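You operate a simulated robot arm through the tools that you are given. There is no shell and no other tool.

You are at the controls of a simulated robot arm. One attempt, no reset.

Task
Brush the crumbs into the dustpan and tip them in the waste basket.
Fine: most reach the basket; brush and dustpan go back. Set down upright: sweeping brush. What is to be rubbed or washed off counts as gone when no trace of it is left.
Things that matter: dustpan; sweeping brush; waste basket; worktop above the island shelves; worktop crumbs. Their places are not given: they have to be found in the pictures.

It is judged by the outcome, as a careful person would: the job done as asked, and still so three seconds after it is handed in. It fails if anything else is knocked over, pushed out of place, dropped, spilled or broken.

Robot
A 6-joint arm with a two-finger gripper, fixed in place. Base frame: the origin is on the floor under the middle of its stand, x ahead of it, y to its left, z up. Units: cm, degrees, N and s.
It reaches about 129.8 cm from its shoulder. Its first joint turns from -149.0 to 149.0 degrees. Payload 1.57 kg.
The TCP is the grasp point between the finger pads, 2.1 cm short of the fingertips. In the tool frame z runs along the fingers and y along their closing line. The gripper opens to 7 cm; its body begins 5 cm behind the TCP.
Orientation is that of the tool frame in the base frame, as a unit quaternion [w, x, y, z]. With the fingers straight down and closing along the base's y, the tool's x points along the base's -x, its y along +y and its z along -z.

Tools
- The arm moves only by the tool jog_arm. Its argument "plan" is a list that holds one entry, the list of rows, each a list of 7 numbers: the gripper command, from -1 (fully open) to 1 (shut), values between in proportion, then the shift along the tool's x, y, z in units of 150 mm (1.0 is 150 mm), then the turn, a rotation vector about the tool's x, y, z in units of 60 degrees (1.0 is 60 degrees). In form: [[[fingers, tx, ty, tz, rx, ry, rz], ...]]. A call has 1 to 20 rows; each row is the pose to reach, as a shift and turn from the pose commanded when the call began, along the tool's axes at that moment. A call with a number of a shift or a turn outside -1 to 1 is refused whole. Each row takes 0.2 s and may step no farther than 5 cm and 8.6 degrees from the row before; otherwise, or with a gripper value out of range, the whole call is refused. Where a pose cannot be reached the arm comes as near as it can. A force on the tool above 50 N (or 10 N above the force at the start of the call, whichever is more), or a blocked arm, ends the call early, and 0.2 s more pass. Each finger travels about 6.48 cm/s and halts on what it meets, pressing with about 30 N; the grip force reading is that of the motor and also rises with nothing between the fingers. The clock runs only during rows and for 0.2 s after the last one: add rows that repeat a pose to give the fingers time. The reply holds the time, the measured pose of the TCP, the force on the tool along the base axes, the opening and the grip force, in the units named above and with some noise, with the torque about the TCP (base axes, N m) and any sound that the robot's microphone picked up.
- Cameras (640 x 400 px; columns grow to the right, rows downward): "scene" is fixed at [40.18, 50.05, 167.89]; the picture's right is [-0.99, -0.17, 0.00], its down [-0.08, 0.45, -0.89] and it looks along [0.15, -0.88, -0.46] (base axes); focal length 324 px, centre (320, 200). "wrist" rides on the gripper at [7.9, 0.4, -8.1] in the tool frame; the picture's right is [-0.05, 1.00, 0.00], its down [-0.67, -0.04, -0.74] and it looks along [-0.74, -0.04, 0.67] (tool axes); focal length 256 px, centre (320, 200).
- grab_frame(camera): a new picture of that camera. It takes no simulated time.
- slide_trunk(by): slides the trunk up (or, below 0, down) by that many cm; the arm rides with it, the base frame stays. It gives what a move gives, with no picture.
- locate(camera, pixels): for up to 12 pixels [column, row] of the newest picture of that camera ("zoom" is the newest enlarged one), the place [x, y, z] in the base frame of the surface seen there, good to about 0.2 cm. It takes no simulated time.
- inspect(camera, box): a new picture of the part [left, top, right, bottom] of that camera's present view, enlarged. It takes no simulated time.
- finish_job(): hands the job in; it is judged then, once.

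Unless the task says otherwise, let go and move clear before handing in.

The tools are called after "Emit:" as name(argument=value, ...) on one line, values as JSON. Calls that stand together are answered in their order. jog_arm: Moves the arm, as the interface text tells. Its arguments: {"type":"object","properties":{"plan":{"type":"array"}},"required":["plan"]} The other tools are called the same way: slide_trunk (by) moves the trunk up or down; grab_frame (camera) takes a picture; locate (camera, pixels) gives the place of the surface under pixels of a picture; inspect (camera, box) takes an enlarged picture of a part of a camera's view; finish_job () hands the job in.

At the start:

```text
time: 0.0
position: [68.13, -37.74, 126.86]
tcp_rot: [0.0, 0.0, 1.0, -0.001]
ft_force: [0.6, 0.6, 0.4]
ft_torque: [-0.04, 0.02, -0.03]
opening: 7.0
gripper_force: 0.1
trunk travel left (down, up): [-95.0, 2.0]
```

scene: 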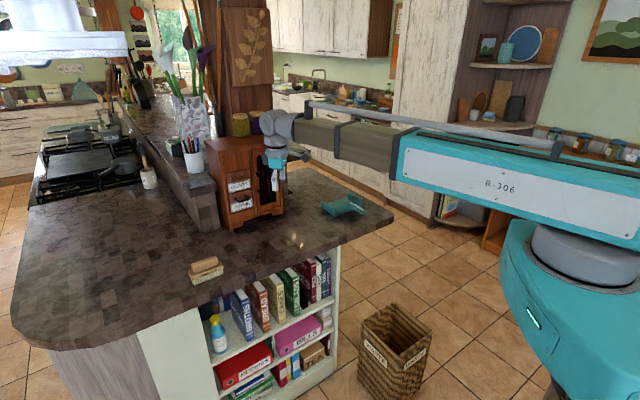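
wrist: 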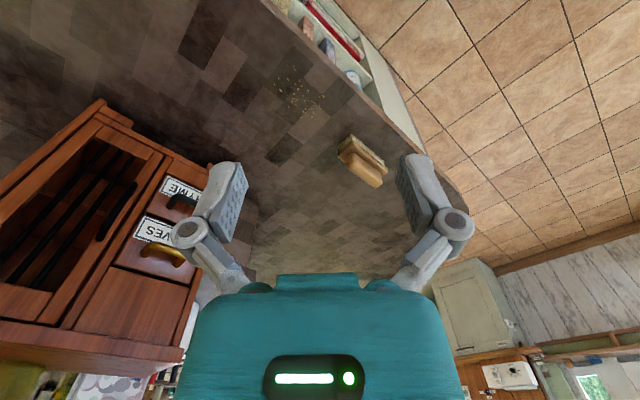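

The scene picture shows the brush near (206,270), a teal dustpan near (343,205), crumbs near (298,245), and the waste basket near (393,350). I'll take enlarged views to find details.

Emit:
inspect(camera="scene", box=[170, 170, 410, 320])

Emit:
inspect(camera="wrist", box=[200, 40, 440, 190])

Emit:
locate(camera="scene", pixels=[[206, 262], [206, 280], [343, 205], [298, 245], [360, 320], [433, 332], [393, 350], [392, 215], [340, 240], [80, 345], [240, 225], [285, 210]])

```text
2.67 times, centred on (290, 245) of scene
```

zoom: 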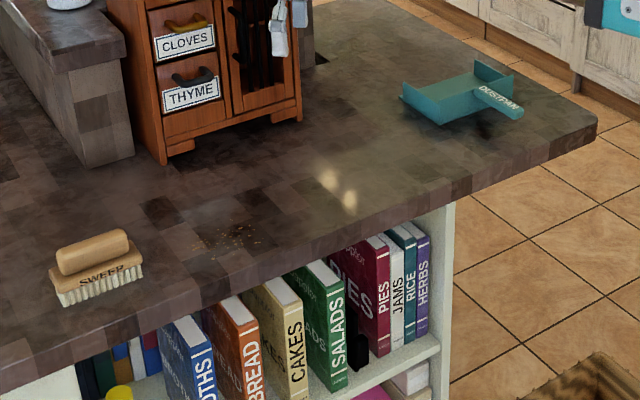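

```text
2.67 times, centred on (320, 115) of wrist
```

zoom: 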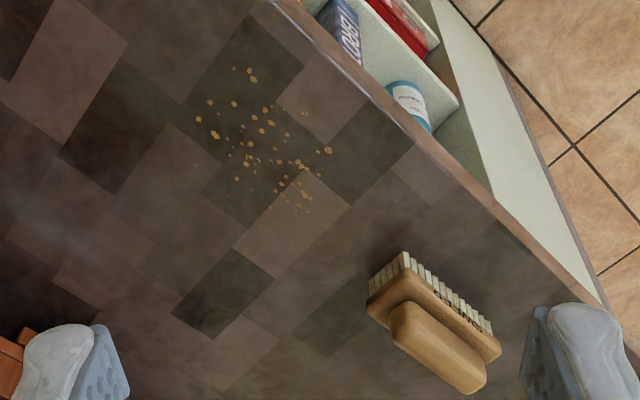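

```text
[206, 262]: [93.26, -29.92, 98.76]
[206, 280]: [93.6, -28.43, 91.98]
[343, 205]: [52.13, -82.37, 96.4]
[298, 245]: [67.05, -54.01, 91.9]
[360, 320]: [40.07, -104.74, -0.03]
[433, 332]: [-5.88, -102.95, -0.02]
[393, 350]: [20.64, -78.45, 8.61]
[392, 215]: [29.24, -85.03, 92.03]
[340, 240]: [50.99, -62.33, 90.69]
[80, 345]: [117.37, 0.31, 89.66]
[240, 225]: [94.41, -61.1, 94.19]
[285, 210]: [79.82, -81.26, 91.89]
```

The zooms show the brush with "SWEEP" on its side, the crumbs just next to the front edge of the worktop, and the dustpan with its handle towards the right. I'll locate these points in more detail.

Emit:
locate(camera="zoom", pixels=[[210, 100], [235, 70], [325, 150], [195, 120], [305, 207], [230, 170], [270, 120], [305, 113], [370, 290], [500, 350], [405, 255], [490, 330]])

Emit:
inspect(camera="scene", box=[180, 240, 260, 290])

```text
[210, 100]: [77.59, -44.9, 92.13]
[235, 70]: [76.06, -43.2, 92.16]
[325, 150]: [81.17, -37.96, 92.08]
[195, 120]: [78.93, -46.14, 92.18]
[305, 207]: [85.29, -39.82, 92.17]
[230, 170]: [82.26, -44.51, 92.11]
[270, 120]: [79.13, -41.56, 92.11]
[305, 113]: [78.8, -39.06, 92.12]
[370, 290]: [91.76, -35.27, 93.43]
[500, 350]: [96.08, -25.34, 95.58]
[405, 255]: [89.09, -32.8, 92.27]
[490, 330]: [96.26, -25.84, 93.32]
```

```text
8.00 times, centred on (220, 265) of scene
```

zoom: 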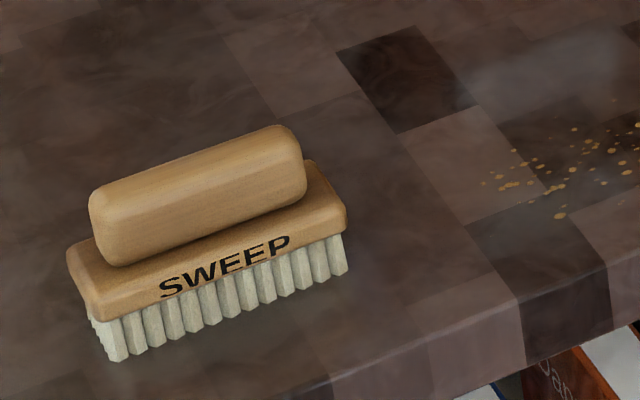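

The brush fills the zoom: a handle block on top, bristles underneath. I'll locate its corners for the grip axis, and then view the dustpan.

Emit:
locate(camera="zoom", pixels=[[100, 200], [115, 255], [285, 135], [300, 190], [190, 190], [205, 225], [75, 260], [95, 310], [340, 215], [118, 355], [340, 270], [310, 165]])

Emit:
inspect(camera="scene", box=[304, 180, 384, 230])

```text
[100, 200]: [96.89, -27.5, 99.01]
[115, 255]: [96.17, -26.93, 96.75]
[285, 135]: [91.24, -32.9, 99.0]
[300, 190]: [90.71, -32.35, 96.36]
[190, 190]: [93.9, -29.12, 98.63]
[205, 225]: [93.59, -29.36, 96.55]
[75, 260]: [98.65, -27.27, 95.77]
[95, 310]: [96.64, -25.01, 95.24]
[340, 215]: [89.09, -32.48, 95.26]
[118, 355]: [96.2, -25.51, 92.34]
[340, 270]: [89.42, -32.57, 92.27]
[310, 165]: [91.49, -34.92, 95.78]
```

```text
8.00 times, centred on (344, 205) of scene
```

zoom: 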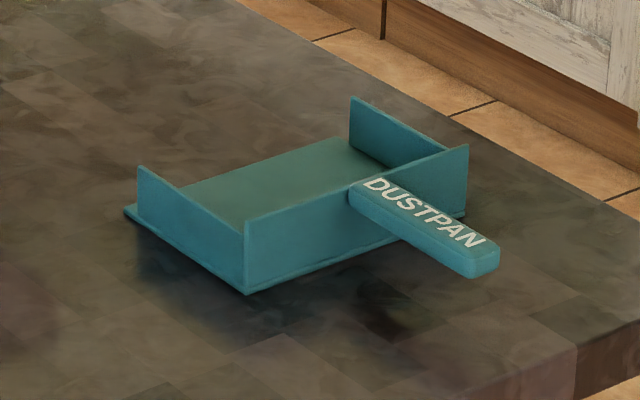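

The dustpan's back wall and handle face the lower right; its open lip faces the upper left of the zoom. I'll locate its corners.

Emit:
locate(camera="zoom", pixels=[[130, 212], [245, 290], [248, 220], [140, 170], [352, 100], [467, 147], [464, 210], [360, 190], [370, 182], [495, 250], [470, 270], [260, 190]])

Emit:
grab_frame(camera="wrist")

```text
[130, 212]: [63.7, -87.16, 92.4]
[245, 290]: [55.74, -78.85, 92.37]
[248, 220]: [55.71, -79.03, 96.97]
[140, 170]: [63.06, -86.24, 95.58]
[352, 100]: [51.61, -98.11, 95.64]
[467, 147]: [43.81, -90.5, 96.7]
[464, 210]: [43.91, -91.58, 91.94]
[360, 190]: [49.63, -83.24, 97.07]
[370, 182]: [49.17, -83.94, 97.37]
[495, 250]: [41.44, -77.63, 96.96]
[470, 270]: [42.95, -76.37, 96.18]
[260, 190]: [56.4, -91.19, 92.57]
```

```text
taken
```

wrist: 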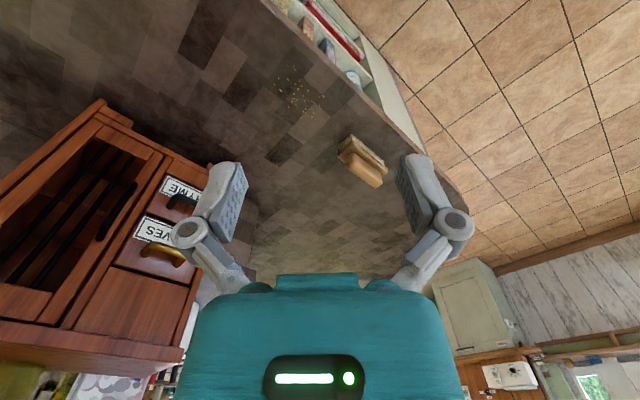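

The dustpan lip faces away from the front edge (about azimuth -45°) and the handle points towards the edge. Now I'll look closely at the basket and at the spice cabinet in front of the crumbs.

Emit:
inspect(camera="scene", box=[320, 290, 480, 400])

Emit:
locate(camera="scene", pixels=[[363, 322], [396, 303], [432, 329], [401, 350], [385, 330], [365, 385], [403, 395], [228, 228], [281, 212], [210, 228], [289, 236], [250, 262]])

```text
3.64 times, centred on (400, 345) of scene
```

zoom: 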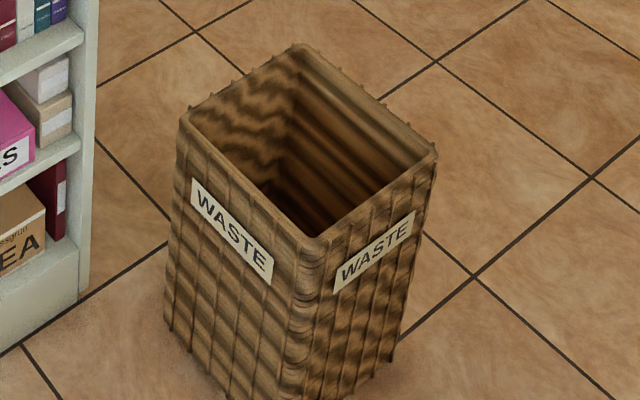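

```text
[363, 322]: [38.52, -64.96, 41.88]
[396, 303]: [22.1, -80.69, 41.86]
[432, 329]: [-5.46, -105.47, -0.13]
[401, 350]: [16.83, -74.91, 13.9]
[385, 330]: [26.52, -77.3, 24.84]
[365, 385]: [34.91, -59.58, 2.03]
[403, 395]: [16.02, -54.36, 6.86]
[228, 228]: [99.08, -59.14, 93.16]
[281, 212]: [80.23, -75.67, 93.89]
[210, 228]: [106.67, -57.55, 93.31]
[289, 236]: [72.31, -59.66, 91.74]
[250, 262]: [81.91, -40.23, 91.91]
```

The basket is square, open on top, with its rim at about z = 42. I'll locate the rim corners in the zoom.

Emit:
locate(camera="zoom", pixels=[[300, 48], [436, 155], [318, 242], [184, 118], [240, 85], [370, 100], [380, 200], [250, 180], [300, 180], [320, 200]])

Emit:
inspect(camera="scene", box=[190, 130, 300, 240])

```text
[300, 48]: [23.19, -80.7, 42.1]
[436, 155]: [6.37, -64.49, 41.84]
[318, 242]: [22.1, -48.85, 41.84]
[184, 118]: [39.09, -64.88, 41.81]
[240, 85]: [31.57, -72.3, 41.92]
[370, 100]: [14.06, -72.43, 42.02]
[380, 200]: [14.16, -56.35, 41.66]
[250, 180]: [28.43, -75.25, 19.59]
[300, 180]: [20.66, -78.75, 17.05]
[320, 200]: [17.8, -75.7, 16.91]
```

```text
3.64 times, centred on (245, 185) of scene
```

zoom: 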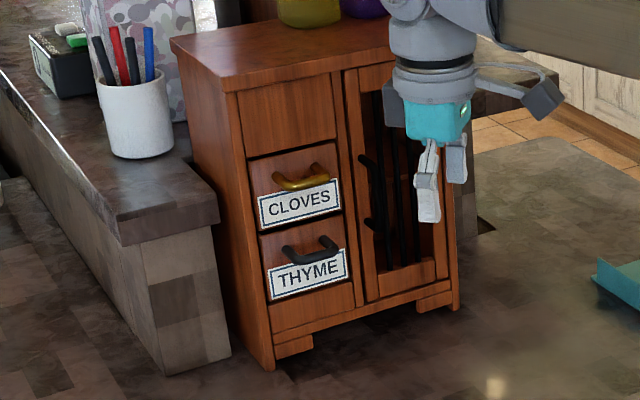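

The basket centre is about (22.7, -64.8) with its rim at z = 42, and the cabinet front lies about 30 cm in from the worktop edge. The dustpan goes first: I'll move above its handle and turn the tool 44° so that the fingers close across the handle.

Emit:
jog_arm(plan=[[[-1, 0.157, -0.167, 0.055, 0, 0, 0.123], [-1, 0.314, -0.333, 0.11, 0, 0, 0.247], [-1, 0.471, -0.5, 0.165, 0, 0, 0.37], [-1, 0.628, -0.667, 0.22, 0, 0, 0.493], [-1, 0.785, -0.833, 0.275, 0, 0, 0.617], [-1, 0.942, -1.0, 0.333, 0, 0, 0.74]]])

```text
time: 1.4
position: [54.12, -53.03, 126.85]
tcp_rot: [0.001, 0.379, 0.926, 0.0]
ft_force: [-0.3, -1.0, 0.4]
ft_torque: [0.03, -0.05, -0.04]
opening: 6.98
gripper_force: 0.0
out of reach, approached as far as the arm can: row 1, 2, 3, 4, 5, 6
trunk travel left (down, up): [-95.0, 2.0]
```

The arm followed in x and y, but z did not change: the arm works at a fixed height and the height comes from the trunk. I'll continue horizontally (no z shift) towards the dustpan handle at about (47.6, -82.9).

Emit:
jog_arm(plan=[[[-1, -0.136, -0.215, 0, 0, 0, 0], [-1, -0.273, -0.43, 0, 0, 0, 0], [-1, -0.41, -0.645, 0, 0, 0, 0], [-1, -0.546, -0.86, 0, 0, 0, 0]]])

```text
time: 2.4
position: [50.77, -67.95, 126.82]
tcp_rot: [0.0, 0.378, 0.926, 0.0]
ft_force: [0.2, 0.2, 0.2]
ft_torque: [0.0, 0.01, 0.0]
opening: 7.0
gripper_force: 0.1
trunk travel left (down, up): [-95.0, 2.0]
```

Now at (50.8, -68.0), in line with what was asked. I'll repeat the shift to get over the handle, then check with pictures.

Emit:
jog_arm(plan=[[[-1, -0.136, -0.214, 0, 0, 0, 0], [-1, -0.273, -0.428, 0, 0, 0, 0], [-1, -0.41, -0.641, 0, 0, 0, 0], [-1, -0.547, -0.855, 0, 0, 0, 0]]])

Emit:
grab_frame(camera="wrist")

Emit:
grab_frame(camera="scene")

```text
time: 3.4
position: [47.75, -82.82, 126.78]
tcp_rot: [-0.001, 0.378, 0.926, 0.0]
ft_force: [0.1, 0.1, 0.4]
ft_torque: [0.01, -0.02, -0.02]
opening: 6.99
gripper_force: 0.0
out of reach, approached as far as the arm can: row 2, 3, 4
trunk travel left (down, up): [-95.0, 2.0]
```

```text
taken
```

wrist: 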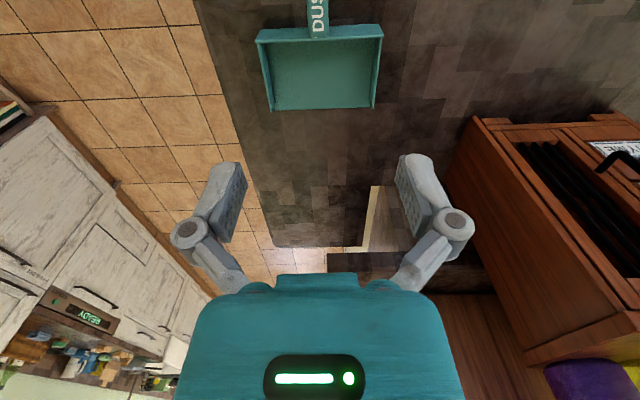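

```text
taken
```

scene: 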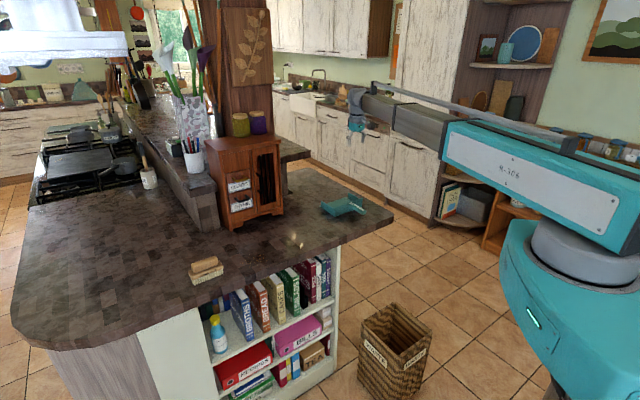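

The wrist view shows the dustpan squarely aligned (pan 257–383 columns, handle at (318,18)). I'll locate pan corners in this picture to refine the handle's centreline.

Emit:
inspect(camera="wrist", box=[230, 0, 410, 120])

Emit:
locate(camera="wrist", pixels=[[258, 38], [382, 28], [272, 110], [374, 104], [310, 5], [326, 5], [318, 34], [318, 20], [300, 107], [350, 105], [290, 36], [360, 31]])

```text
3.33 times, centred on (320, 60) of wrist
```

zoom: 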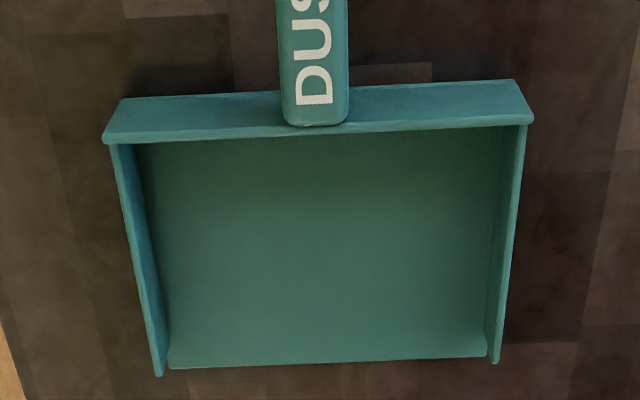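

```text
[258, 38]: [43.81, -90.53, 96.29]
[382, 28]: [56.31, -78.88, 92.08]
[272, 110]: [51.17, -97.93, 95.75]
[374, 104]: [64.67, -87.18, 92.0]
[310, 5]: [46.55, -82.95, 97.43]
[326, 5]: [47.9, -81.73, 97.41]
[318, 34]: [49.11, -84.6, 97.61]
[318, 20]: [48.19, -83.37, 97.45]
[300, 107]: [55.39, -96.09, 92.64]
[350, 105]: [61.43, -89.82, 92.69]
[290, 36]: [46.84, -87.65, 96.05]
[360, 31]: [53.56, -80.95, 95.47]
```

The tool sits on the handle's centreline (handle top z ≈ 97.5, about 2 cm wide). I'll lower the trunk 25 cm with the fingers open and look again.

Emit:
slide_trunk(by=-25)

Emit:
grab_frame(camera="wrist")

Emit:
grab_frame(camera="scene")

```text
time: 6.0
position: [47.88, -82.66, 101.76]
tcp_rot: [-0.001, 0.377, 0.926, 0.0]
ft_force: [-0.4, 0.0, -0.1]
ft_torque: [-0.04, 0.02, 0.0]
opening: 6.99
gripper_force: 0.0
trunk travel left (down, up): [-70.0, 27.0]
```

```text
taken
```

wrist: 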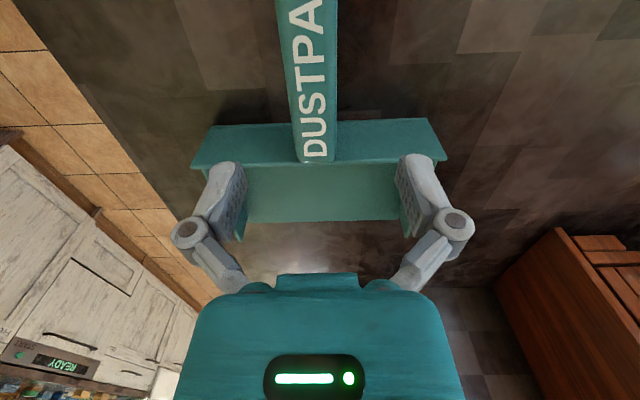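

```text
taken
```

scene: 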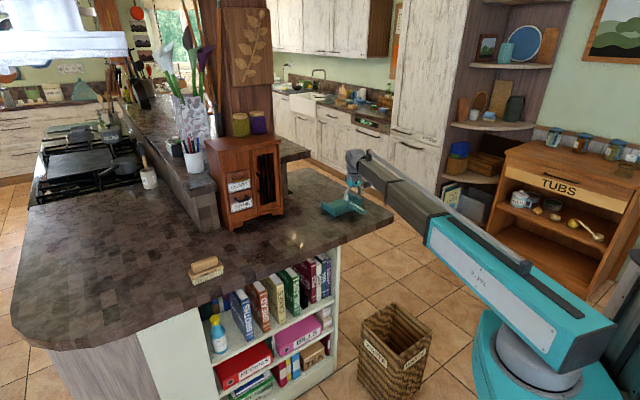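

The handle lies between the open fingers and clear of the back wall (wall top at row 165, grasp point projecting to row ≈ 118–125). I'll lower 5.5 cm and close on the handle.

Emit:
slide_trunk(by=-5.5)

Emit:
grab_frame(camera="wrist")

```text
time: 6.9
position: [47.72, -82.76, 96.55]
tcp_rot: [0.0, 0.378, 0.926, 0.0]
ft_force: [-0.8, 0.2, -0.2]
ft_torque: [0.0, 0.0, -0.01]
opening: 6.98
gripper_force: 0.1
trunk travel left (down, up): [-64.5, 32.5]
```

```text
taken
```

wrist: 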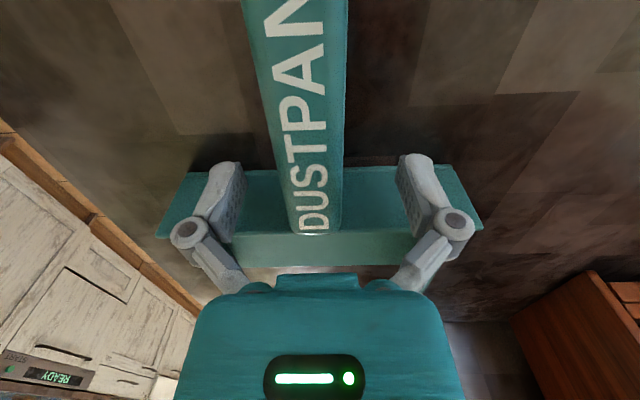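

The handle is aligned in yaw, with its centre about 0.2 cm to the tool's -y side. I'll shift by that and close the fingers.

Emit:
jog_arm(plan=[[[-1, 0, -0.015, 0, 0, 0, 0], [0.2, 0, -0.015, 0, 0, 0, 0], [1, 0, -0.015, 0, 0, 0, 0], [1, 0, -0.015, 0, 0, 0, 0], [1, 0, -0.015, 0, 0, 0, 0], [1, 0, -0.015, 0, 0, 0, 0]]])

Emit:
grab_frame(camera="wrist")

```text
time: 8.3
position: [47.56, -82.85, 96.32]
tcp_rot: [0.0, 0.378, 0.926, 0.0]
ft_force: [0.4, -0.9, 2.0]
ft_torque: [-0.01, 0.02, -0.08]
opening: 2.47
gripper_force: 30.1
trunk travel left (down, up): [-64.5, 32.5]
```

```text
taken
```

wrist: 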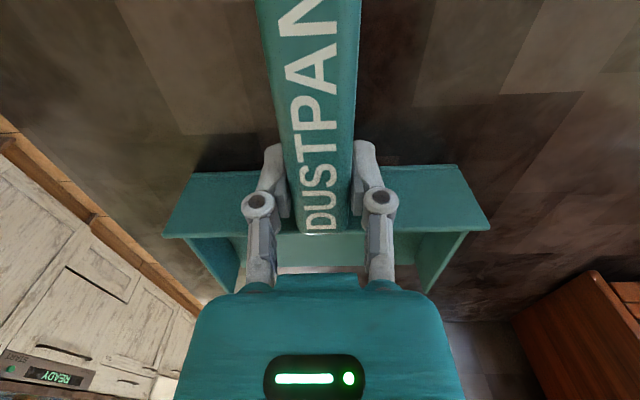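

The fingers hold the 2.5 cm handle with 30 N. I'll raise the trunk 8 cm and check that the pan hangs level.

Emit:
slide_trunk(by=8)

Emit:
grab_frame(camera="wrist")

Emit:
inspect(camera="scene", box=[290, 130, 410, 230])

```text
time: 9.5
position: [47.7, -82.7, 104.26]
tcp_rot: [0.0, 0.378, 0.926, -0.001]
ft_force: [-0.6, 0.2, -1.4]
ft_torque: [0.06, 0.1, -0.02]
opening: 2.47
gripper_force: 30.4
trunk travel left (down, up): [-72.5, 24.5]
```

```text
taken
```

wrist: 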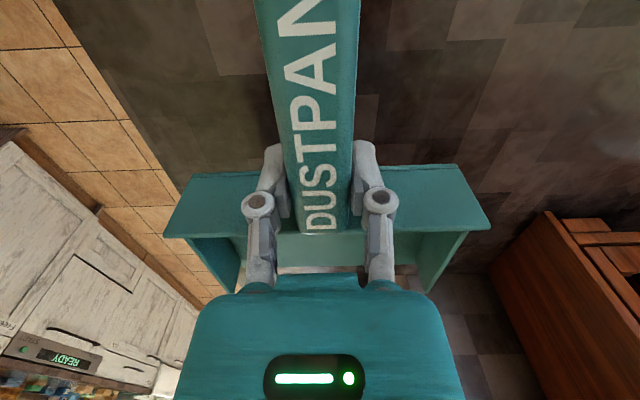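

```text
4.00 times, centred on (350, 180) of scene
```

zoom: 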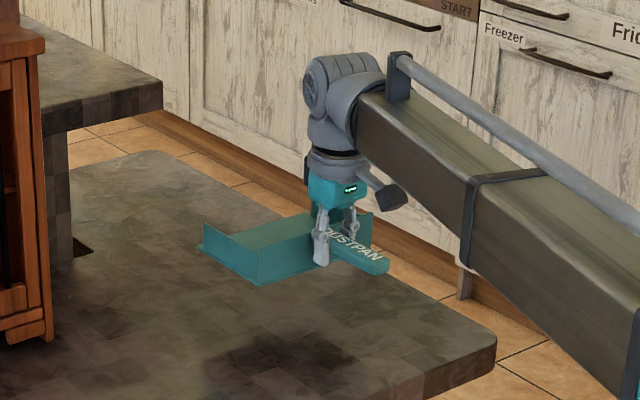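

The pan hangs level with no slip (about 1.5 N). Next I need the exact front edge line of the worktop so the dustpan sits safely next to the crumbs; I'll take a fresh scene picture and locate edge points.

Emit:
grab_frame(camera="scene")

Emit:
locate(camera="scene", pixels=[[325, 243], [325, 245], [300, 256], [300, 258], [275, 269], [275, 271], [250, 280], [250, 283], [225, 290], [225, 295], [200, 302], [200, 306]])

Emit:
inspect(camera="scene", box=[230, 220, 310, 280])

```text
taken
```

scene: 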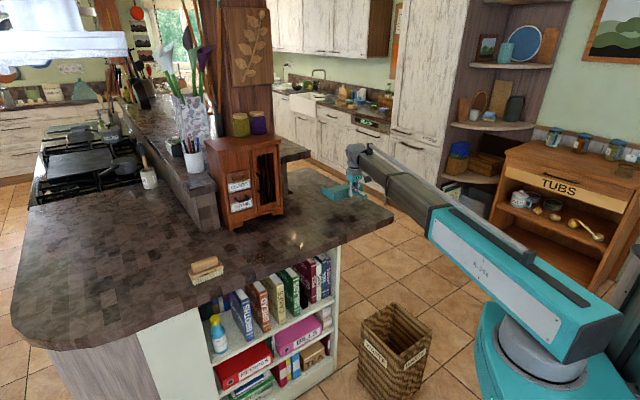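

```text
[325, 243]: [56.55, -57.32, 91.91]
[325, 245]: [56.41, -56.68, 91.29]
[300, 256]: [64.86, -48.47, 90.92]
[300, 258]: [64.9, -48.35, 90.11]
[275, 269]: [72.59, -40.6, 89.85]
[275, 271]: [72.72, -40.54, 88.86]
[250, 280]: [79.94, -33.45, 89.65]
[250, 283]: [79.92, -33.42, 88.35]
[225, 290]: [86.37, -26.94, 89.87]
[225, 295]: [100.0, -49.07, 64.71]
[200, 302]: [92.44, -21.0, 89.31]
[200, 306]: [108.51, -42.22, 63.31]
```

```text
6.67 times, centred on (270, 250) of scene
```

zoom: 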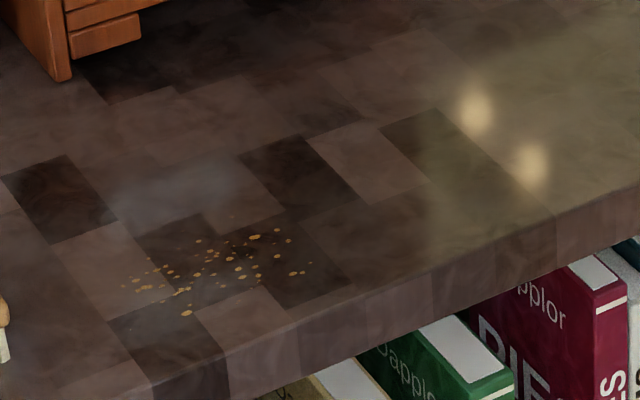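

I have the edge line (direction ≈ (0.710, 0.704)). I'll locate the outermost crumbs in this zoom to know the whole patch.

Emit:
locate(camera="zoom", pixels=[[123, 286], [187, 313], [310, 270], [277, 231], [235, 218], [197, 241], [136, 262], [290, 241], [265, 300], [293, 274], [150, 271], [220, 285]])

Emit:
inspect(camera="scene", box=[245, 245, 280, 270])

```text
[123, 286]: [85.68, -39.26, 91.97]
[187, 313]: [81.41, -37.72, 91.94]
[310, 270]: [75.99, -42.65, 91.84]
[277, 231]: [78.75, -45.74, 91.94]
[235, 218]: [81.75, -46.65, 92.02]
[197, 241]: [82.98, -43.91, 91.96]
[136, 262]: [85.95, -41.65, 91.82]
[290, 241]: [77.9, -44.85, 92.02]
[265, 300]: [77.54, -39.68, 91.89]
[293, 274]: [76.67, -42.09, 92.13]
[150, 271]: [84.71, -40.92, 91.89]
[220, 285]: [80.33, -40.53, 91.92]
```

```text
16.00 times, centred on (262, 258) of scene
```

zoom: 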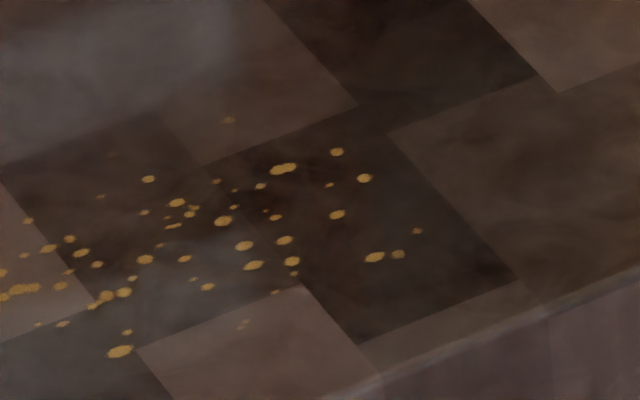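

The crumb patch runs from about 3 to 10.7 cm in from the edge. I'll set the dustpan beside it with its lip facing the crumbs, along the edge direction; first I turn the pan about 59° while staying well away from the cabinet.

Emit:
jog_arm(plan=[[[1, 0.033, 0.09, 0, 0, 0, -0.14], [1, 0.066, 0.18, 0, 0, 0, -0.28], [1, 0.1, 0.27, 0, 0, 0, -0.42], [1, 0.133, 0.36, 0, 0, 0, -0.56], [1, 0.166, 0.45, 0, 0, 0, -0.7], [1, 0.2, 0.54, 0, 0, 0, -0.84], [1, 0.233, 0.633, 0, 0, 0, -0.98]]])

Emit:
grab_frame(camera="scene")

```text
time: 11.1
position: [51.67, -73.56, 104.36]
tcp_rot: [0.001, -0.127, 0.992, 0.0]
ft_force: [-0.6, -0.2, -1.4]
ft_torque: [-0.05, 0.05, 0.03]
opening: 2.44
gripper_force: 30.0
trunk travel left (down, up): [-72.5, 24.5]
```

```text
taken
```

scene: 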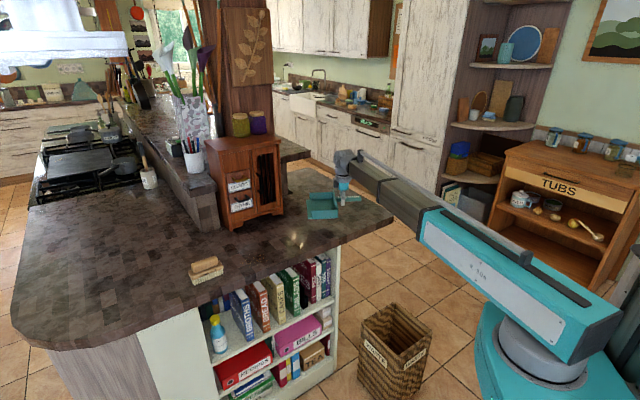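

The pan turned with the gripper and is clear of the cabinet. I'll complete the turn (30° more) while moving towards the crumbs.

Emit:
jog_arm(plan=[[[1, -0.17, 0.097, 0, 0, 0, -0.1], [1, -0.34, 0.194, 0, 0, 0, -0.2], [1, -0.51, 0.291, 0, 0, 0, -0.3], [1, -0.68, 0.388, 0, 0, 0, -0.4], [1, -0.849, 0.485, 0, 0, 0, -0.5025]]])

Emit:
grab_frame(camera="wrist")

```text
time: 12.3
position: [62.24, -63.23, 104.28]
tcp_rot: [0.001, -0.381, 0.925, 0.0]
ft_force: [0.1, 0.1, -1.6]
ft_torque: [-0.06, 0.08, 0.0]
opening: 2.46
gripper_force: 30.1
trunk travel left (down, up): [-72.5, 24.5]
```

```text
taken
```

wrist: 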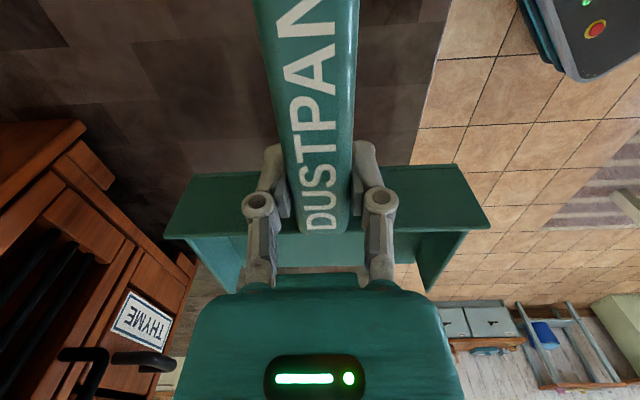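

The tool is now aligned with the edge direction (f at 44.8°), at u ≈ -0.5. I'll advance 7 cm so that the lip comes to about 2 cm before the nearest crumb, then lower.

Emit:
jog_arm(plan=[[[1, -0.15, 0, 0, 0, 0, 0], [1, -0.31, 0, 0, 0, 0, 0], [1, -0.463, 0, 0, 0, 0, 0], [1, -0.463, 0, 0, 0, 0, 0]]])

Emit:
slide_trunk(by=-6.5)

Emit:
inspect(camera="scene", box=[220, 170, 380, 280])

```text
time: 13.3
position: [67.27, -58.5, 104.33]
tcp_rot: [0.0, -0.378, 0.926, 0.0]
ft_force: [0.0, 0.0, -2.3]
ft_torque: [-0.06, 0.05, -0.04]
opening: 2.45
gripper_force: 30.2
trunk travel left (down, up): [-72.5, 24.5]
```

```text
time: 14.3
position: [67.29, -58.44, 97.95]
tcp_rot: [0.0, -0.379, 0.925, 0.0]
ft_force: [-1.0, 0.1, -1.9]
ft_torque: [-0.05, 0.12, -0.02]
opening: 2.45
gripper_force: 29.9
trunk travel left (down, up): [-66.0, 31.0]
```

```text
3.64 times, centred on (300, 225) of scene
```

zoom: 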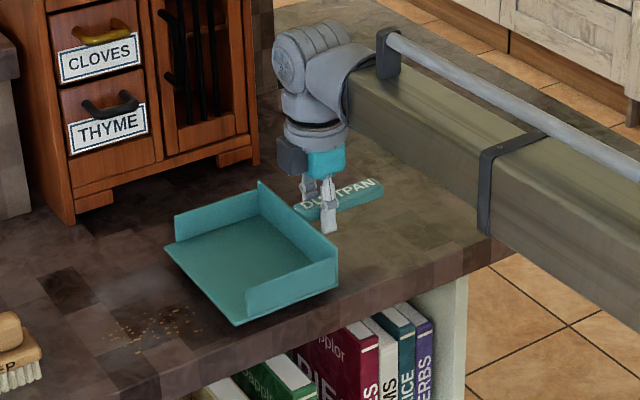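

The pan hovers just above the worktop, lip facing the crumbs. I'll check the lip and the wall positions against the crumbs and the edge before lowering.

Emit:
locate(camera="zoom", pixels=[[168, 245], [236, 322], [200, 284], [336, 280], [250, 250], [205, 325], [250, 310], [250, 340]])

```text
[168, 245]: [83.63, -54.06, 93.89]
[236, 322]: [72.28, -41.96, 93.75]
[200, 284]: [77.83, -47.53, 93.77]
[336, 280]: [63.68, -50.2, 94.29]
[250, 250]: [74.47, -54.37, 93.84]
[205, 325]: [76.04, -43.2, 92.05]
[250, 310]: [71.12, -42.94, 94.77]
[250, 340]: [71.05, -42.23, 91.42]
```

The lip is at u ≈ 21.4 and spans v 0.7–17.3, fully on the worktop and short of the crumbs (first at u ≈ 23.4). I'll lower the last 1.5 cm to the pick-up height.

Emit:
slide_trunk(by=-1.5)

Emit:
inspect(camera="scene", box=[220, 190, 340, 280])

```text
time: 15.0
position: [67.12, -58.41, 96.44]
tcp_rot: [0.0, -0.378, 0.926, 0.0]
ft_force: [-0.2, -0.2, -0.9]
ft_torque: [-0.08, 0.01, -0.02]
opening: 2.45
gripper_force: 30.1
trunk travel left (down, up): [-64.5, 32.5]
```

```text
4.44 times, centred on (280, 235) of scene
```

zoom: 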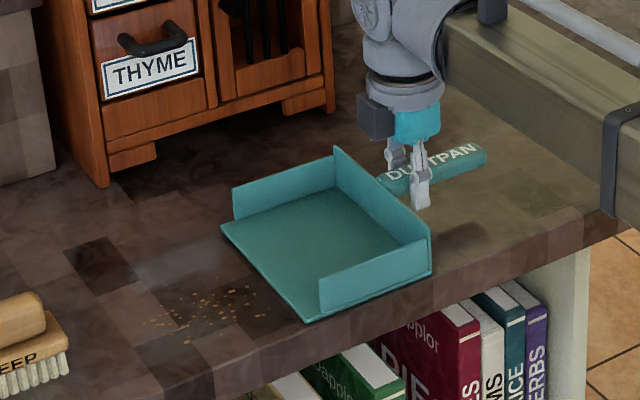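

I'll check that the pan floor has come to its resting height (it was about 92.6).

Emit:
locate(camera="zoom", pixels=[[300, 240], [260, 250], [330, 270], [226, 228], [305, 320], [265, 272], [340, 220], [290, 330]])

Emit:
slide_trunk(by=-0.15)

```text
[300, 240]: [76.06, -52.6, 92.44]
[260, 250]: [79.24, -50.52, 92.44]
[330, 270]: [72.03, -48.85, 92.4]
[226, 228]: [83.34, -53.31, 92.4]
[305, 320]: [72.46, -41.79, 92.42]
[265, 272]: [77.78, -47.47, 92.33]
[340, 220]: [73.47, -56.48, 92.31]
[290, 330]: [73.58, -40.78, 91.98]
```

```text
time: 15.5
position: [67.11, -58.55, 96.31]
tcp_rot: [0.001, -0.379, 0.926, -0.001]
ft_force: [4.7, -4.5, 18.3]
ft_torque: [0.3, -0.39, -0.02]
opening: 2.45
gripper_force: 30.5
trunk travel left (down, up): [-64.3, 32.7]
```

The -0.15 step gave 18 N, so the pan is firmly on the worktop. I'll ease up 0.15 cm and open the fingers.

Emit:
slide_trunk(by=0.15)

Emit:
jog_arm(plan=[[[0.5, 0, 0, 0, 0, 0, 0], [0, 0, 0, 0, 0, 0, 0], [-0.5, 0, 0, 0, 0, 0, 0], [-1, 0, 0, 0, 0, 0, 0], [-1, 0, 0, 0, 0, 0, 0]]])

Emit:
slide_trunk(by=10)

Emit:
inspect(camera="scene", box=[180, 180, 340, 290])

```text
time: 16.0
position: [67.06, -58.42, 96.3]
tcp_rot: [-0.001, -0.38, 0.925, 0.001]
ft_force: [0.3, -0.4, 0.2]
ft_torque: [-0.07, -0.04, -0.05]
opening: 2.46
gripper_force: 30.5
trunk travel left (down, up): [-64.5, 32.5]
```

```text
time: 17.2
position: [67.28, -58.38, 96.33]
tcp_rot: [0.0, -0.379, 0.925, 0.0]
ft_force: [-0.1, -0.6, 0.2]
ft_torque: [0.0, -0.02, -0.02]
opening: 6.99
gripper_force: 0.0
trunk travel left (down, up): [-64.5, 32.5]
```

```text
time: 18.5
position: [67.23, -58.4, 106.19]
tcp_rot: [0.0, -0.379, 0.925, 0.0]
ft_force: [-0.6, 0.2, 0.0]
ft_torque: [0.02, 0.01, 0.0]
opening: 7.01
gripper_force: 0.1
trunk travel left (down, up): [-74.5, 22.5]
```

```text
3.64 times, centred on (260, 235) of scene
```

zoom: 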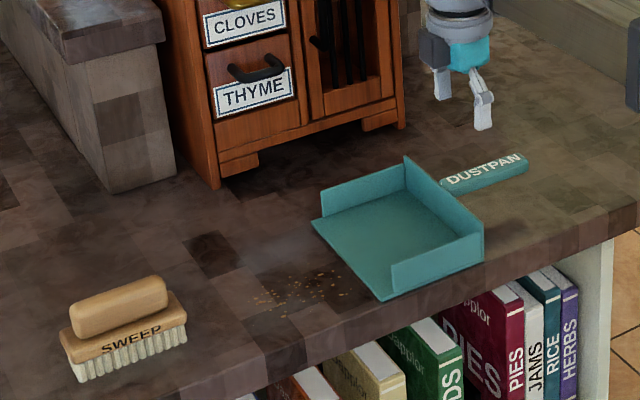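

The dustpan stands on the worktop as intended. Next the brush: I'll locate its handle top more exactly in this zoom before moving above it.

Emit:
inspect(camera="scene", box=[185, 245, 235, 290])

```text
8.89 times, centred on (210, 268) of scene
```

zoom: 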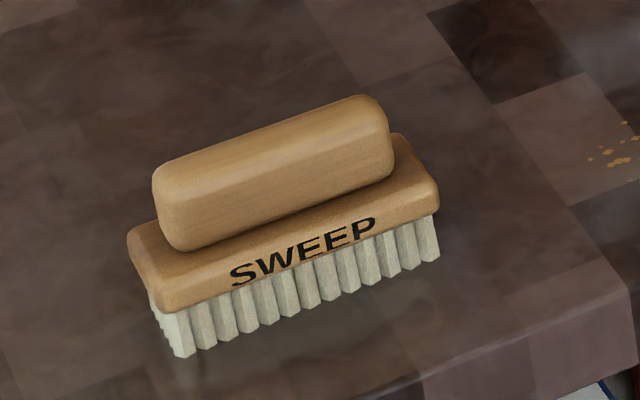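

Emit:
locate(camera="zoom", pixels=[[160, 165], [360, 98], [260, 132], [270, 150], [280, 185], [285, 205], [280, 225], [185, 245], [390, 165], [436, 195], [135, 235], [160, 300]])

```text
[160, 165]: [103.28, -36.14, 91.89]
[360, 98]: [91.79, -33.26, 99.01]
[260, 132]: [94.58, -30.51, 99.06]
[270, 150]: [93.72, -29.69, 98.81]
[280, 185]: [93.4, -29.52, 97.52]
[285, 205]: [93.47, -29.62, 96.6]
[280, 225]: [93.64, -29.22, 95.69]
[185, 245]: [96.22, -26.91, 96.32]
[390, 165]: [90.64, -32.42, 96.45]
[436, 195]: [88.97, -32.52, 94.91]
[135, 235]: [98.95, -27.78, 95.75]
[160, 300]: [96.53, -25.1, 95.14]
```

The brush handle is centred at about (94.1, -30.3), its top at z = 99 and its base block at about z = 96. The present tool orientation already closes across it, so I'll travel along the edge towards it in three hops.

Emit:
jog_arm(plan=[[[-1, -0.216, 0, 0, 0, 0, 0], [-1, -0.432, 0, 0, 0, 0, 0], [-1, -0.648, 0, 0, 0, 0, 0], [-1, -0.865, 0, 0, 0, 0, 0]]])

Emit:
jog_arm(plan=[[[-1, -0.216, 0, 0, 0, 0, 0], [-1, -0.432, 0, 0, 0, 0, 0], [-1, -0.648, 0, 0, 0, 0, 0], [-1, -0.865, 0, 0, 0, 0, 0]]])

Emit:
jog_arm(plan=[[[-1, -0.216, 0.02, 0, 0, 0, 0], [-1, -0.432, 0.04, 0, 0, 0, 0], [-1, -0.648, 0.067, 0, 0, 0, 0], [-1, -0.865, 0.067, 0, 0, 0, 0]]])

Emit:
grab_frame(camera="wrist")

Emit:
grab_frame(camera="scene")

```text
time: 19.5
position: [76.53, -49.42, 106.35]
tcp_rot: [-0.001, -0.379, 0.925, 0.0]
ft_force: [-0.1, 0.7, 0.6]
ft_torque: [-0.02, -0.01, 0.02]
opening: 7.0
gripper_force: 0.0
out of reach, approached as far as the arm can: row 2
trunk travel left (down, up): [-74.5, 22.5]
```

```text
time: 20.5
position: [85.69, -40.34, 106.23]
tcp_rot: [0.0, -0.379, 0.925, 0.0]
ft_force: [0.8, -0.6, -0.8]
ft_torque: [0.01, 0.03, 0.03]
opening: 7.01
gripper_force: 0.0
trunk travel left (down, up): [-74.5, 22.5]
```

```text
time: 21.5
position: [94.36, -30.54, 106.23]
tcp_rot: [0.0, -0.38, 0.925, 0.0]
ft_force: [0.0, 0.1, 0.3]
ft_torque: [0.03, -0.01, 0.03]
opening: 7.02
gripper_force: 0.0
trunk travel left (down, up): [-74.5, 22.5]
```

```text
taken
```

wrist: 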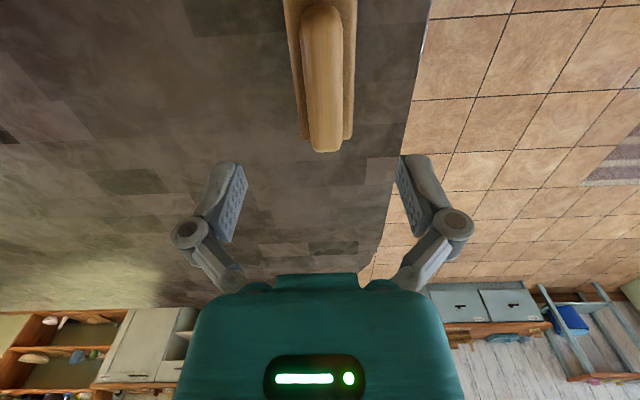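

```text
taken
```

scene: 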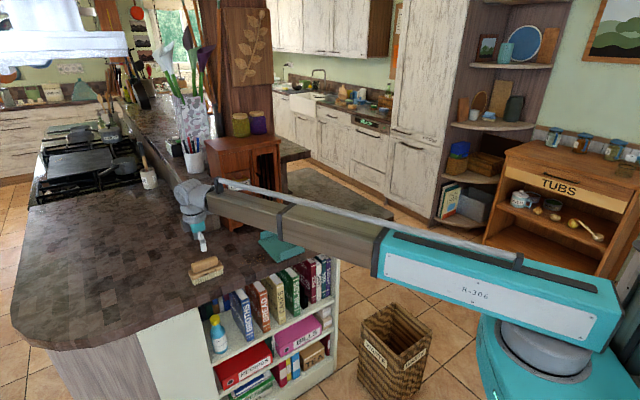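

The fingers straddle the brush handle in the wrist view (handle columns about 300–343, end at row 152). I'll enlarge to measure the centring.

Emit:
inspect(camera="wrist", box=[250, 0, 390, 160])

```text
2.50 times, centred on (320, 80) of wrist
```

zoom: 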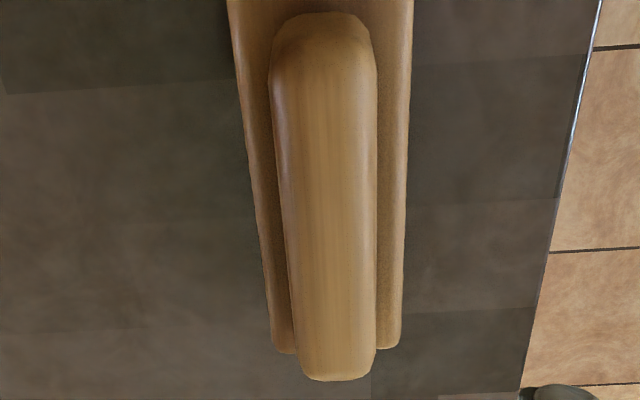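

The handle centre is 0.28 cm to the tool's +y and slightly towards +x. I'll shift by that and lower 7.9 cm so the fingertips stop just above the base block.

Emit:
jog_arm(plan=[[[-1, 0.013, 0.019, 0, 0, 0, 0], [-1, 0.013, 0.019, 0, 0, 0, 0]]])

Emit:
slide_trunk(by=-7.9)

Emit:
grab_frame(camera="wrist")

Emit:
inspect(camera="scene", box=[160, 200, 260, 300])

```text
time: 22.1
position: [93.88, -30.45, 106.37]
tcp_rot: [0.0, -0.379, 0.925, 0.0]
ft_force: [0.1, -0.3, 0.7]
ft_torque: [-0.03, 0.02, 0.01]
opening: 6.98
gripper_force: 0.0
trunk travel left (down, up): [-74.5, 22.5]
```

```text
time: 23.3
position: [93.88, -30.49, 98.45]
tcp_rot: [0.0, -0.379, 0.925, -0.001]
ft_force: [-0.2, -0.1, 0.4]
ft_torque: [-0.02, 0.02, 0.01]
opening: 7.0
gripper_force: 0.2
trunk travel left (down, up): [-66.6, 30.4]
```

```text
taken
```

wrist: 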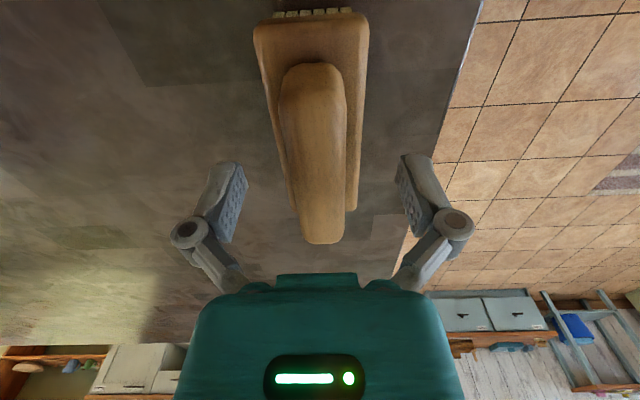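

```text
4.00 times, centred on (210, 250) of scene
```

zoom: 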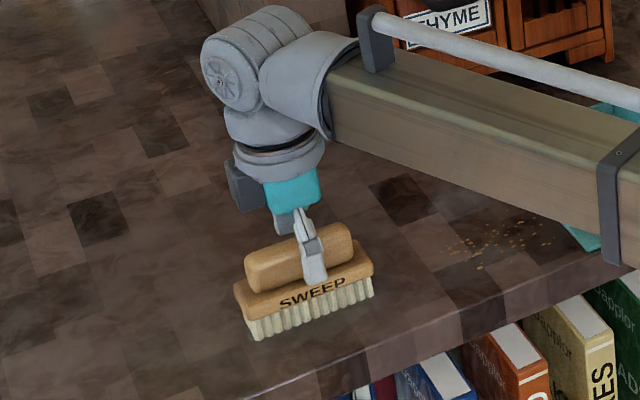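

The fingers are either side of the brush handle, tips just above the base. Before closing, I'll check the height of the arm's beam (it must clear the dustpan walls at z = 97 while sweeping).

Emit:
locate(camera="zoom", pixels=[[345, 140], [450, 190], [540, 225], [600, 250], [612, 262], [500, 150], [400, 90], [230, 60]])

Emit:
jog_arm(plan=[[[0, 0, 0, 0, 0, 0, 0], [1, 0, 0, 0, 0, 0, 0], [1, 0, 0, 0, 0, 0, 0], [1, 0, 0, 0, 0, 0, 0], [1, 0, 0, 0, 0, 0, 0]]])

Emit:
grab_frame(camera="wrist")

```text
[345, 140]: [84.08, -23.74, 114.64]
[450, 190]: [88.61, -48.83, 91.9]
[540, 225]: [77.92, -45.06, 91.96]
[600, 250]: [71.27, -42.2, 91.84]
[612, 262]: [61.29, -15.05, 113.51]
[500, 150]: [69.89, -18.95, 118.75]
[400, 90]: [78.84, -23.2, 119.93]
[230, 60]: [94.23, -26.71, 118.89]
```

```text
time: 24.5
position: [93.88, -30.48, 98.46]
tcp_rot: [0.0, -0.38, 0.925, 0.0]
ft_force: [0.3, -0.5, 1.0]
ft_torque: [-0.03, 0.03, 0.02]
opening: 2.36
gripper_force: 29.7
trunk travel left (down, up): [-66.6, 30.4]
```

```text
taken
```

wrist: 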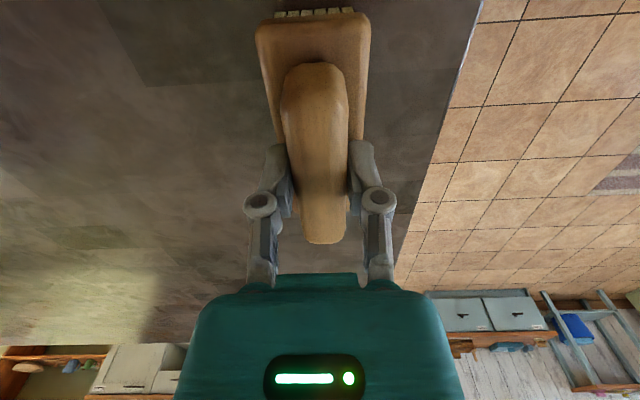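

The brush is held (2.4 cm, 30 N), and the beam bottom at z ≈ 113 clears everything. I'll lift 3 cm and turn the brush a quarter turn so that its length lies across the sweep direction, behind the crumbs.

Emit:
slide_trunk(by=3)

Emit:
jog_arm(plan=[[[1, 0.06, 0.01, 0, 0, 0, 0.14], [1, 0.12, 0.02, 0, 0, 0, 0.28], [1, 0.18, 0.03, 0, 0, 0, 0.42], [1, 0.25, 0.04, 0, 0, 0, 0.56], [1, 0.32, 0.05, 0, 0, 0, 0.7], [1, 0.4, 0.06, 0, 0, 0, 0.84], [1, 0.507, 0.077, 0, 0, 0, 0.98]]])

Emit:
jog_arm(plan=[[[1, 0, 0, 0, 0, 0, 0.13], [1, 0, 0, 0, 0, 0, 0.26], [1, 0, 0, 0, 0, 0, 0.39], [1, 0, 0, 0, 0, 0, 0.52], [1, 0, 0, 0, 0, 0, 0.52]]])

Emit:
grab_frame(camera="wrist")

Emit:
inspect(camera="scene", box=[180, 180, 340, 290])

```text
time: 25.2
position: [93.88, -30.47, 101.41]
tcp_rot: [-0.001, -0.38, 0.925, 0.0]
ft_force: [-0.1, 0.9, -1.1]
ft_torque: [-0.02, 0.01, -0.02]
opening: 2.33
gripper_force: 29.5
trunk travel left (down, up): [-69.6, 27.4]
```

```text
time: 26.8
position: [87.5, -34.88, 101.41]
tcp_rot: [0.0, 0.125, 0.992, 0.001]
ft_force: [0.5, 0.4, -1.8]
ft_torque: [-0.04, -0.01, 0.03]
opening: 2.29
gripper_force: 29.9
trunk travel left (down, up): [-69.6, 27.4]
```

```text
time: 28.0
position: [87.57, -34.99, 101.37]
tcp_rot: [0.0, 0.387, 0.922, 0.0]
ft_force: [0.7, -0.5, -0.7]
ft_torque: [0.04, 0.0, -0.01]
opening: 2.33
gripper_force: 30.5
trunk travel left (down, up): [-69.6, 27.4]
```

```text
taken
```

wrist: 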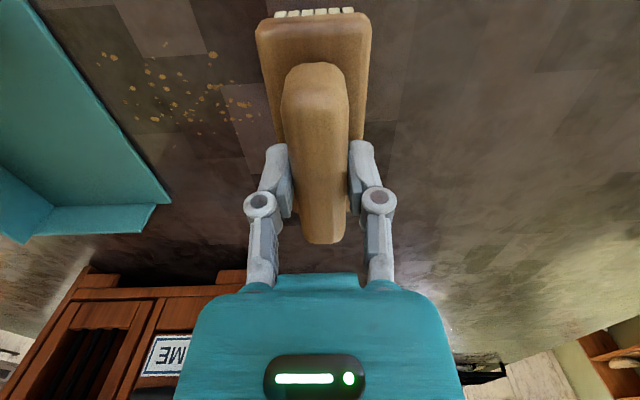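

```text
3.64 times, centred on (260, 235) of scene
```

zoom: 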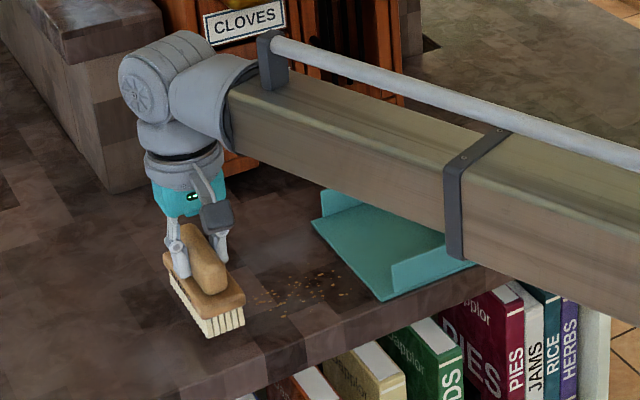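

The brush now lies across, behind the crumbs (crumbs at columns 95–255 in the wrist view). I'll check the bristle ends against the crumbs' extent and the pan's inner walls.

Emit:
locate(camera="zoom", pixels=[[208, 335], [243, 325], [170, 280], [210, 315], [243, 300], [268, 300], [395, 295], [388, 270], [312, 222], [380, 300], [325, 268], [345, 292]])

Emit:
locate(camera="wrist", pixels=[[98, 55], [212, 55], [250, 115], [245, 103], [155, 118], [190, 125], [165, 45], [110, 57], [170, 205], [130, 88], [240, 80], [150, 210]])

```text
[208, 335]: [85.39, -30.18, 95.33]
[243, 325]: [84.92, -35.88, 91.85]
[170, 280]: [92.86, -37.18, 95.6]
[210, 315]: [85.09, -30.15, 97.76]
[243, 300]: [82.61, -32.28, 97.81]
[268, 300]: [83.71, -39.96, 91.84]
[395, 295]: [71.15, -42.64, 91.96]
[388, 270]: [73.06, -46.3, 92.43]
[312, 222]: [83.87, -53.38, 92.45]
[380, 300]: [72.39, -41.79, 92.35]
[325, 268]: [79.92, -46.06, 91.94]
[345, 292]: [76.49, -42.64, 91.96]
```

```text
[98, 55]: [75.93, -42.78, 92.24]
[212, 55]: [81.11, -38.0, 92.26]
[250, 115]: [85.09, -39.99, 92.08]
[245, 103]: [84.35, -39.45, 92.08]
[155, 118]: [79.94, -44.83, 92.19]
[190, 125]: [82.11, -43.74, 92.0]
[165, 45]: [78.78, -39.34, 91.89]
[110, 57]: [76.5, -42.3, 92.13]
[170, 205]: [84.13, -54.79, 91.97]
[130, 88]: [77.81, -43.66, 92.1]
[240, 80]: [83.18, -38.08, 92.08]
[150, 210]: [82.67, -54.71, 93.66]
```

The wood of the brush spans v ≈ 1.2–11.8 and the crumbs 2.8–10.7, so a small shift inward gives better clearance to the pan's near wall. I'll look closely at the pan's lip to see how thick it is.

Emit:
inspect(camera="wrist", box=[0, 0, 280, 240])

Emit:
inspect(camera="scene", box=[245, 225, 300, 265])

```text
1.67 times, centred on (140, 120) of wrist
```

zoom: 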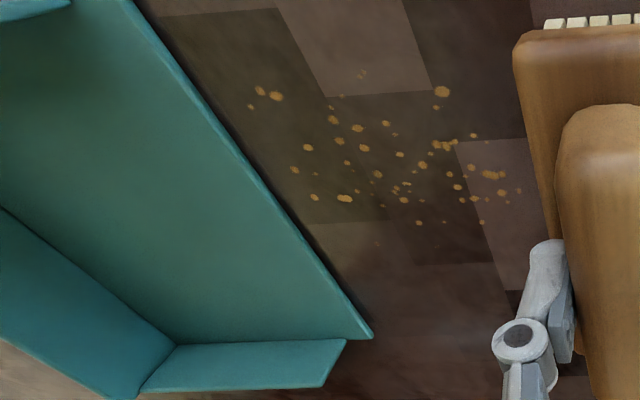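

```text
10.00 times, centred on (272, 245) of scene
```

zoom: 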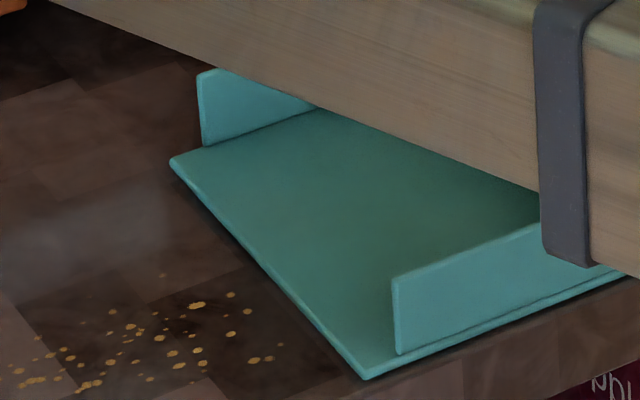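

The lip is a thin sheet extending slightly past the side walls. I'll shift the brush 0.4 cm inward and lower it until the bristles just touch the worktop.

Emit:
jog_arm(plan=[[[1, -0.027, 0, 0, 0, 0, 0], [1, -0.027, 0, 0, 0, 0, 0]]])

Emit:
slide_trunk(by=-2.9)

Emit:
slide_trunk(by=-0.1)

```text
time: 28.6
position: [87.86, -35.34, 101.43]
tcp_rot: [0.0, 0.386, 0.922, -0.001]
ft_force: [0.8, 0.3, -1.0]
ft_torque: [0.02, 0.04, 0.02]
opening: 2.34
gripper_force: 29.5
trunk travel left (down, up): [-69.6, 27.4]
```

```text
time: 29.4
position: [87.9, -35.22, 98.4]
tcp_rot: [0.0, 0.387, 0.922, 0.0]
ft_force: [0.5, 0.2, -1.1]
ft_torque: [0.03, 0.02, -0.01]
opening: 2.32
gripper_force: 30.1
trunk travel left (down, up): [-66.7, 30.3]
```

```text
time: 29.9
position: [87.95, -35.37, 98.4]
tcp_rot: [0.0, 0.387, 0.922, 0.0]
ft_force: [0.1, 0.3, 0.7]
ft_torque: [0.0, 0.05, 0.0]
opening: 2.32
gripper_force: 30.1
trunk travel left (down, up): [-66.6, 30.4]
```

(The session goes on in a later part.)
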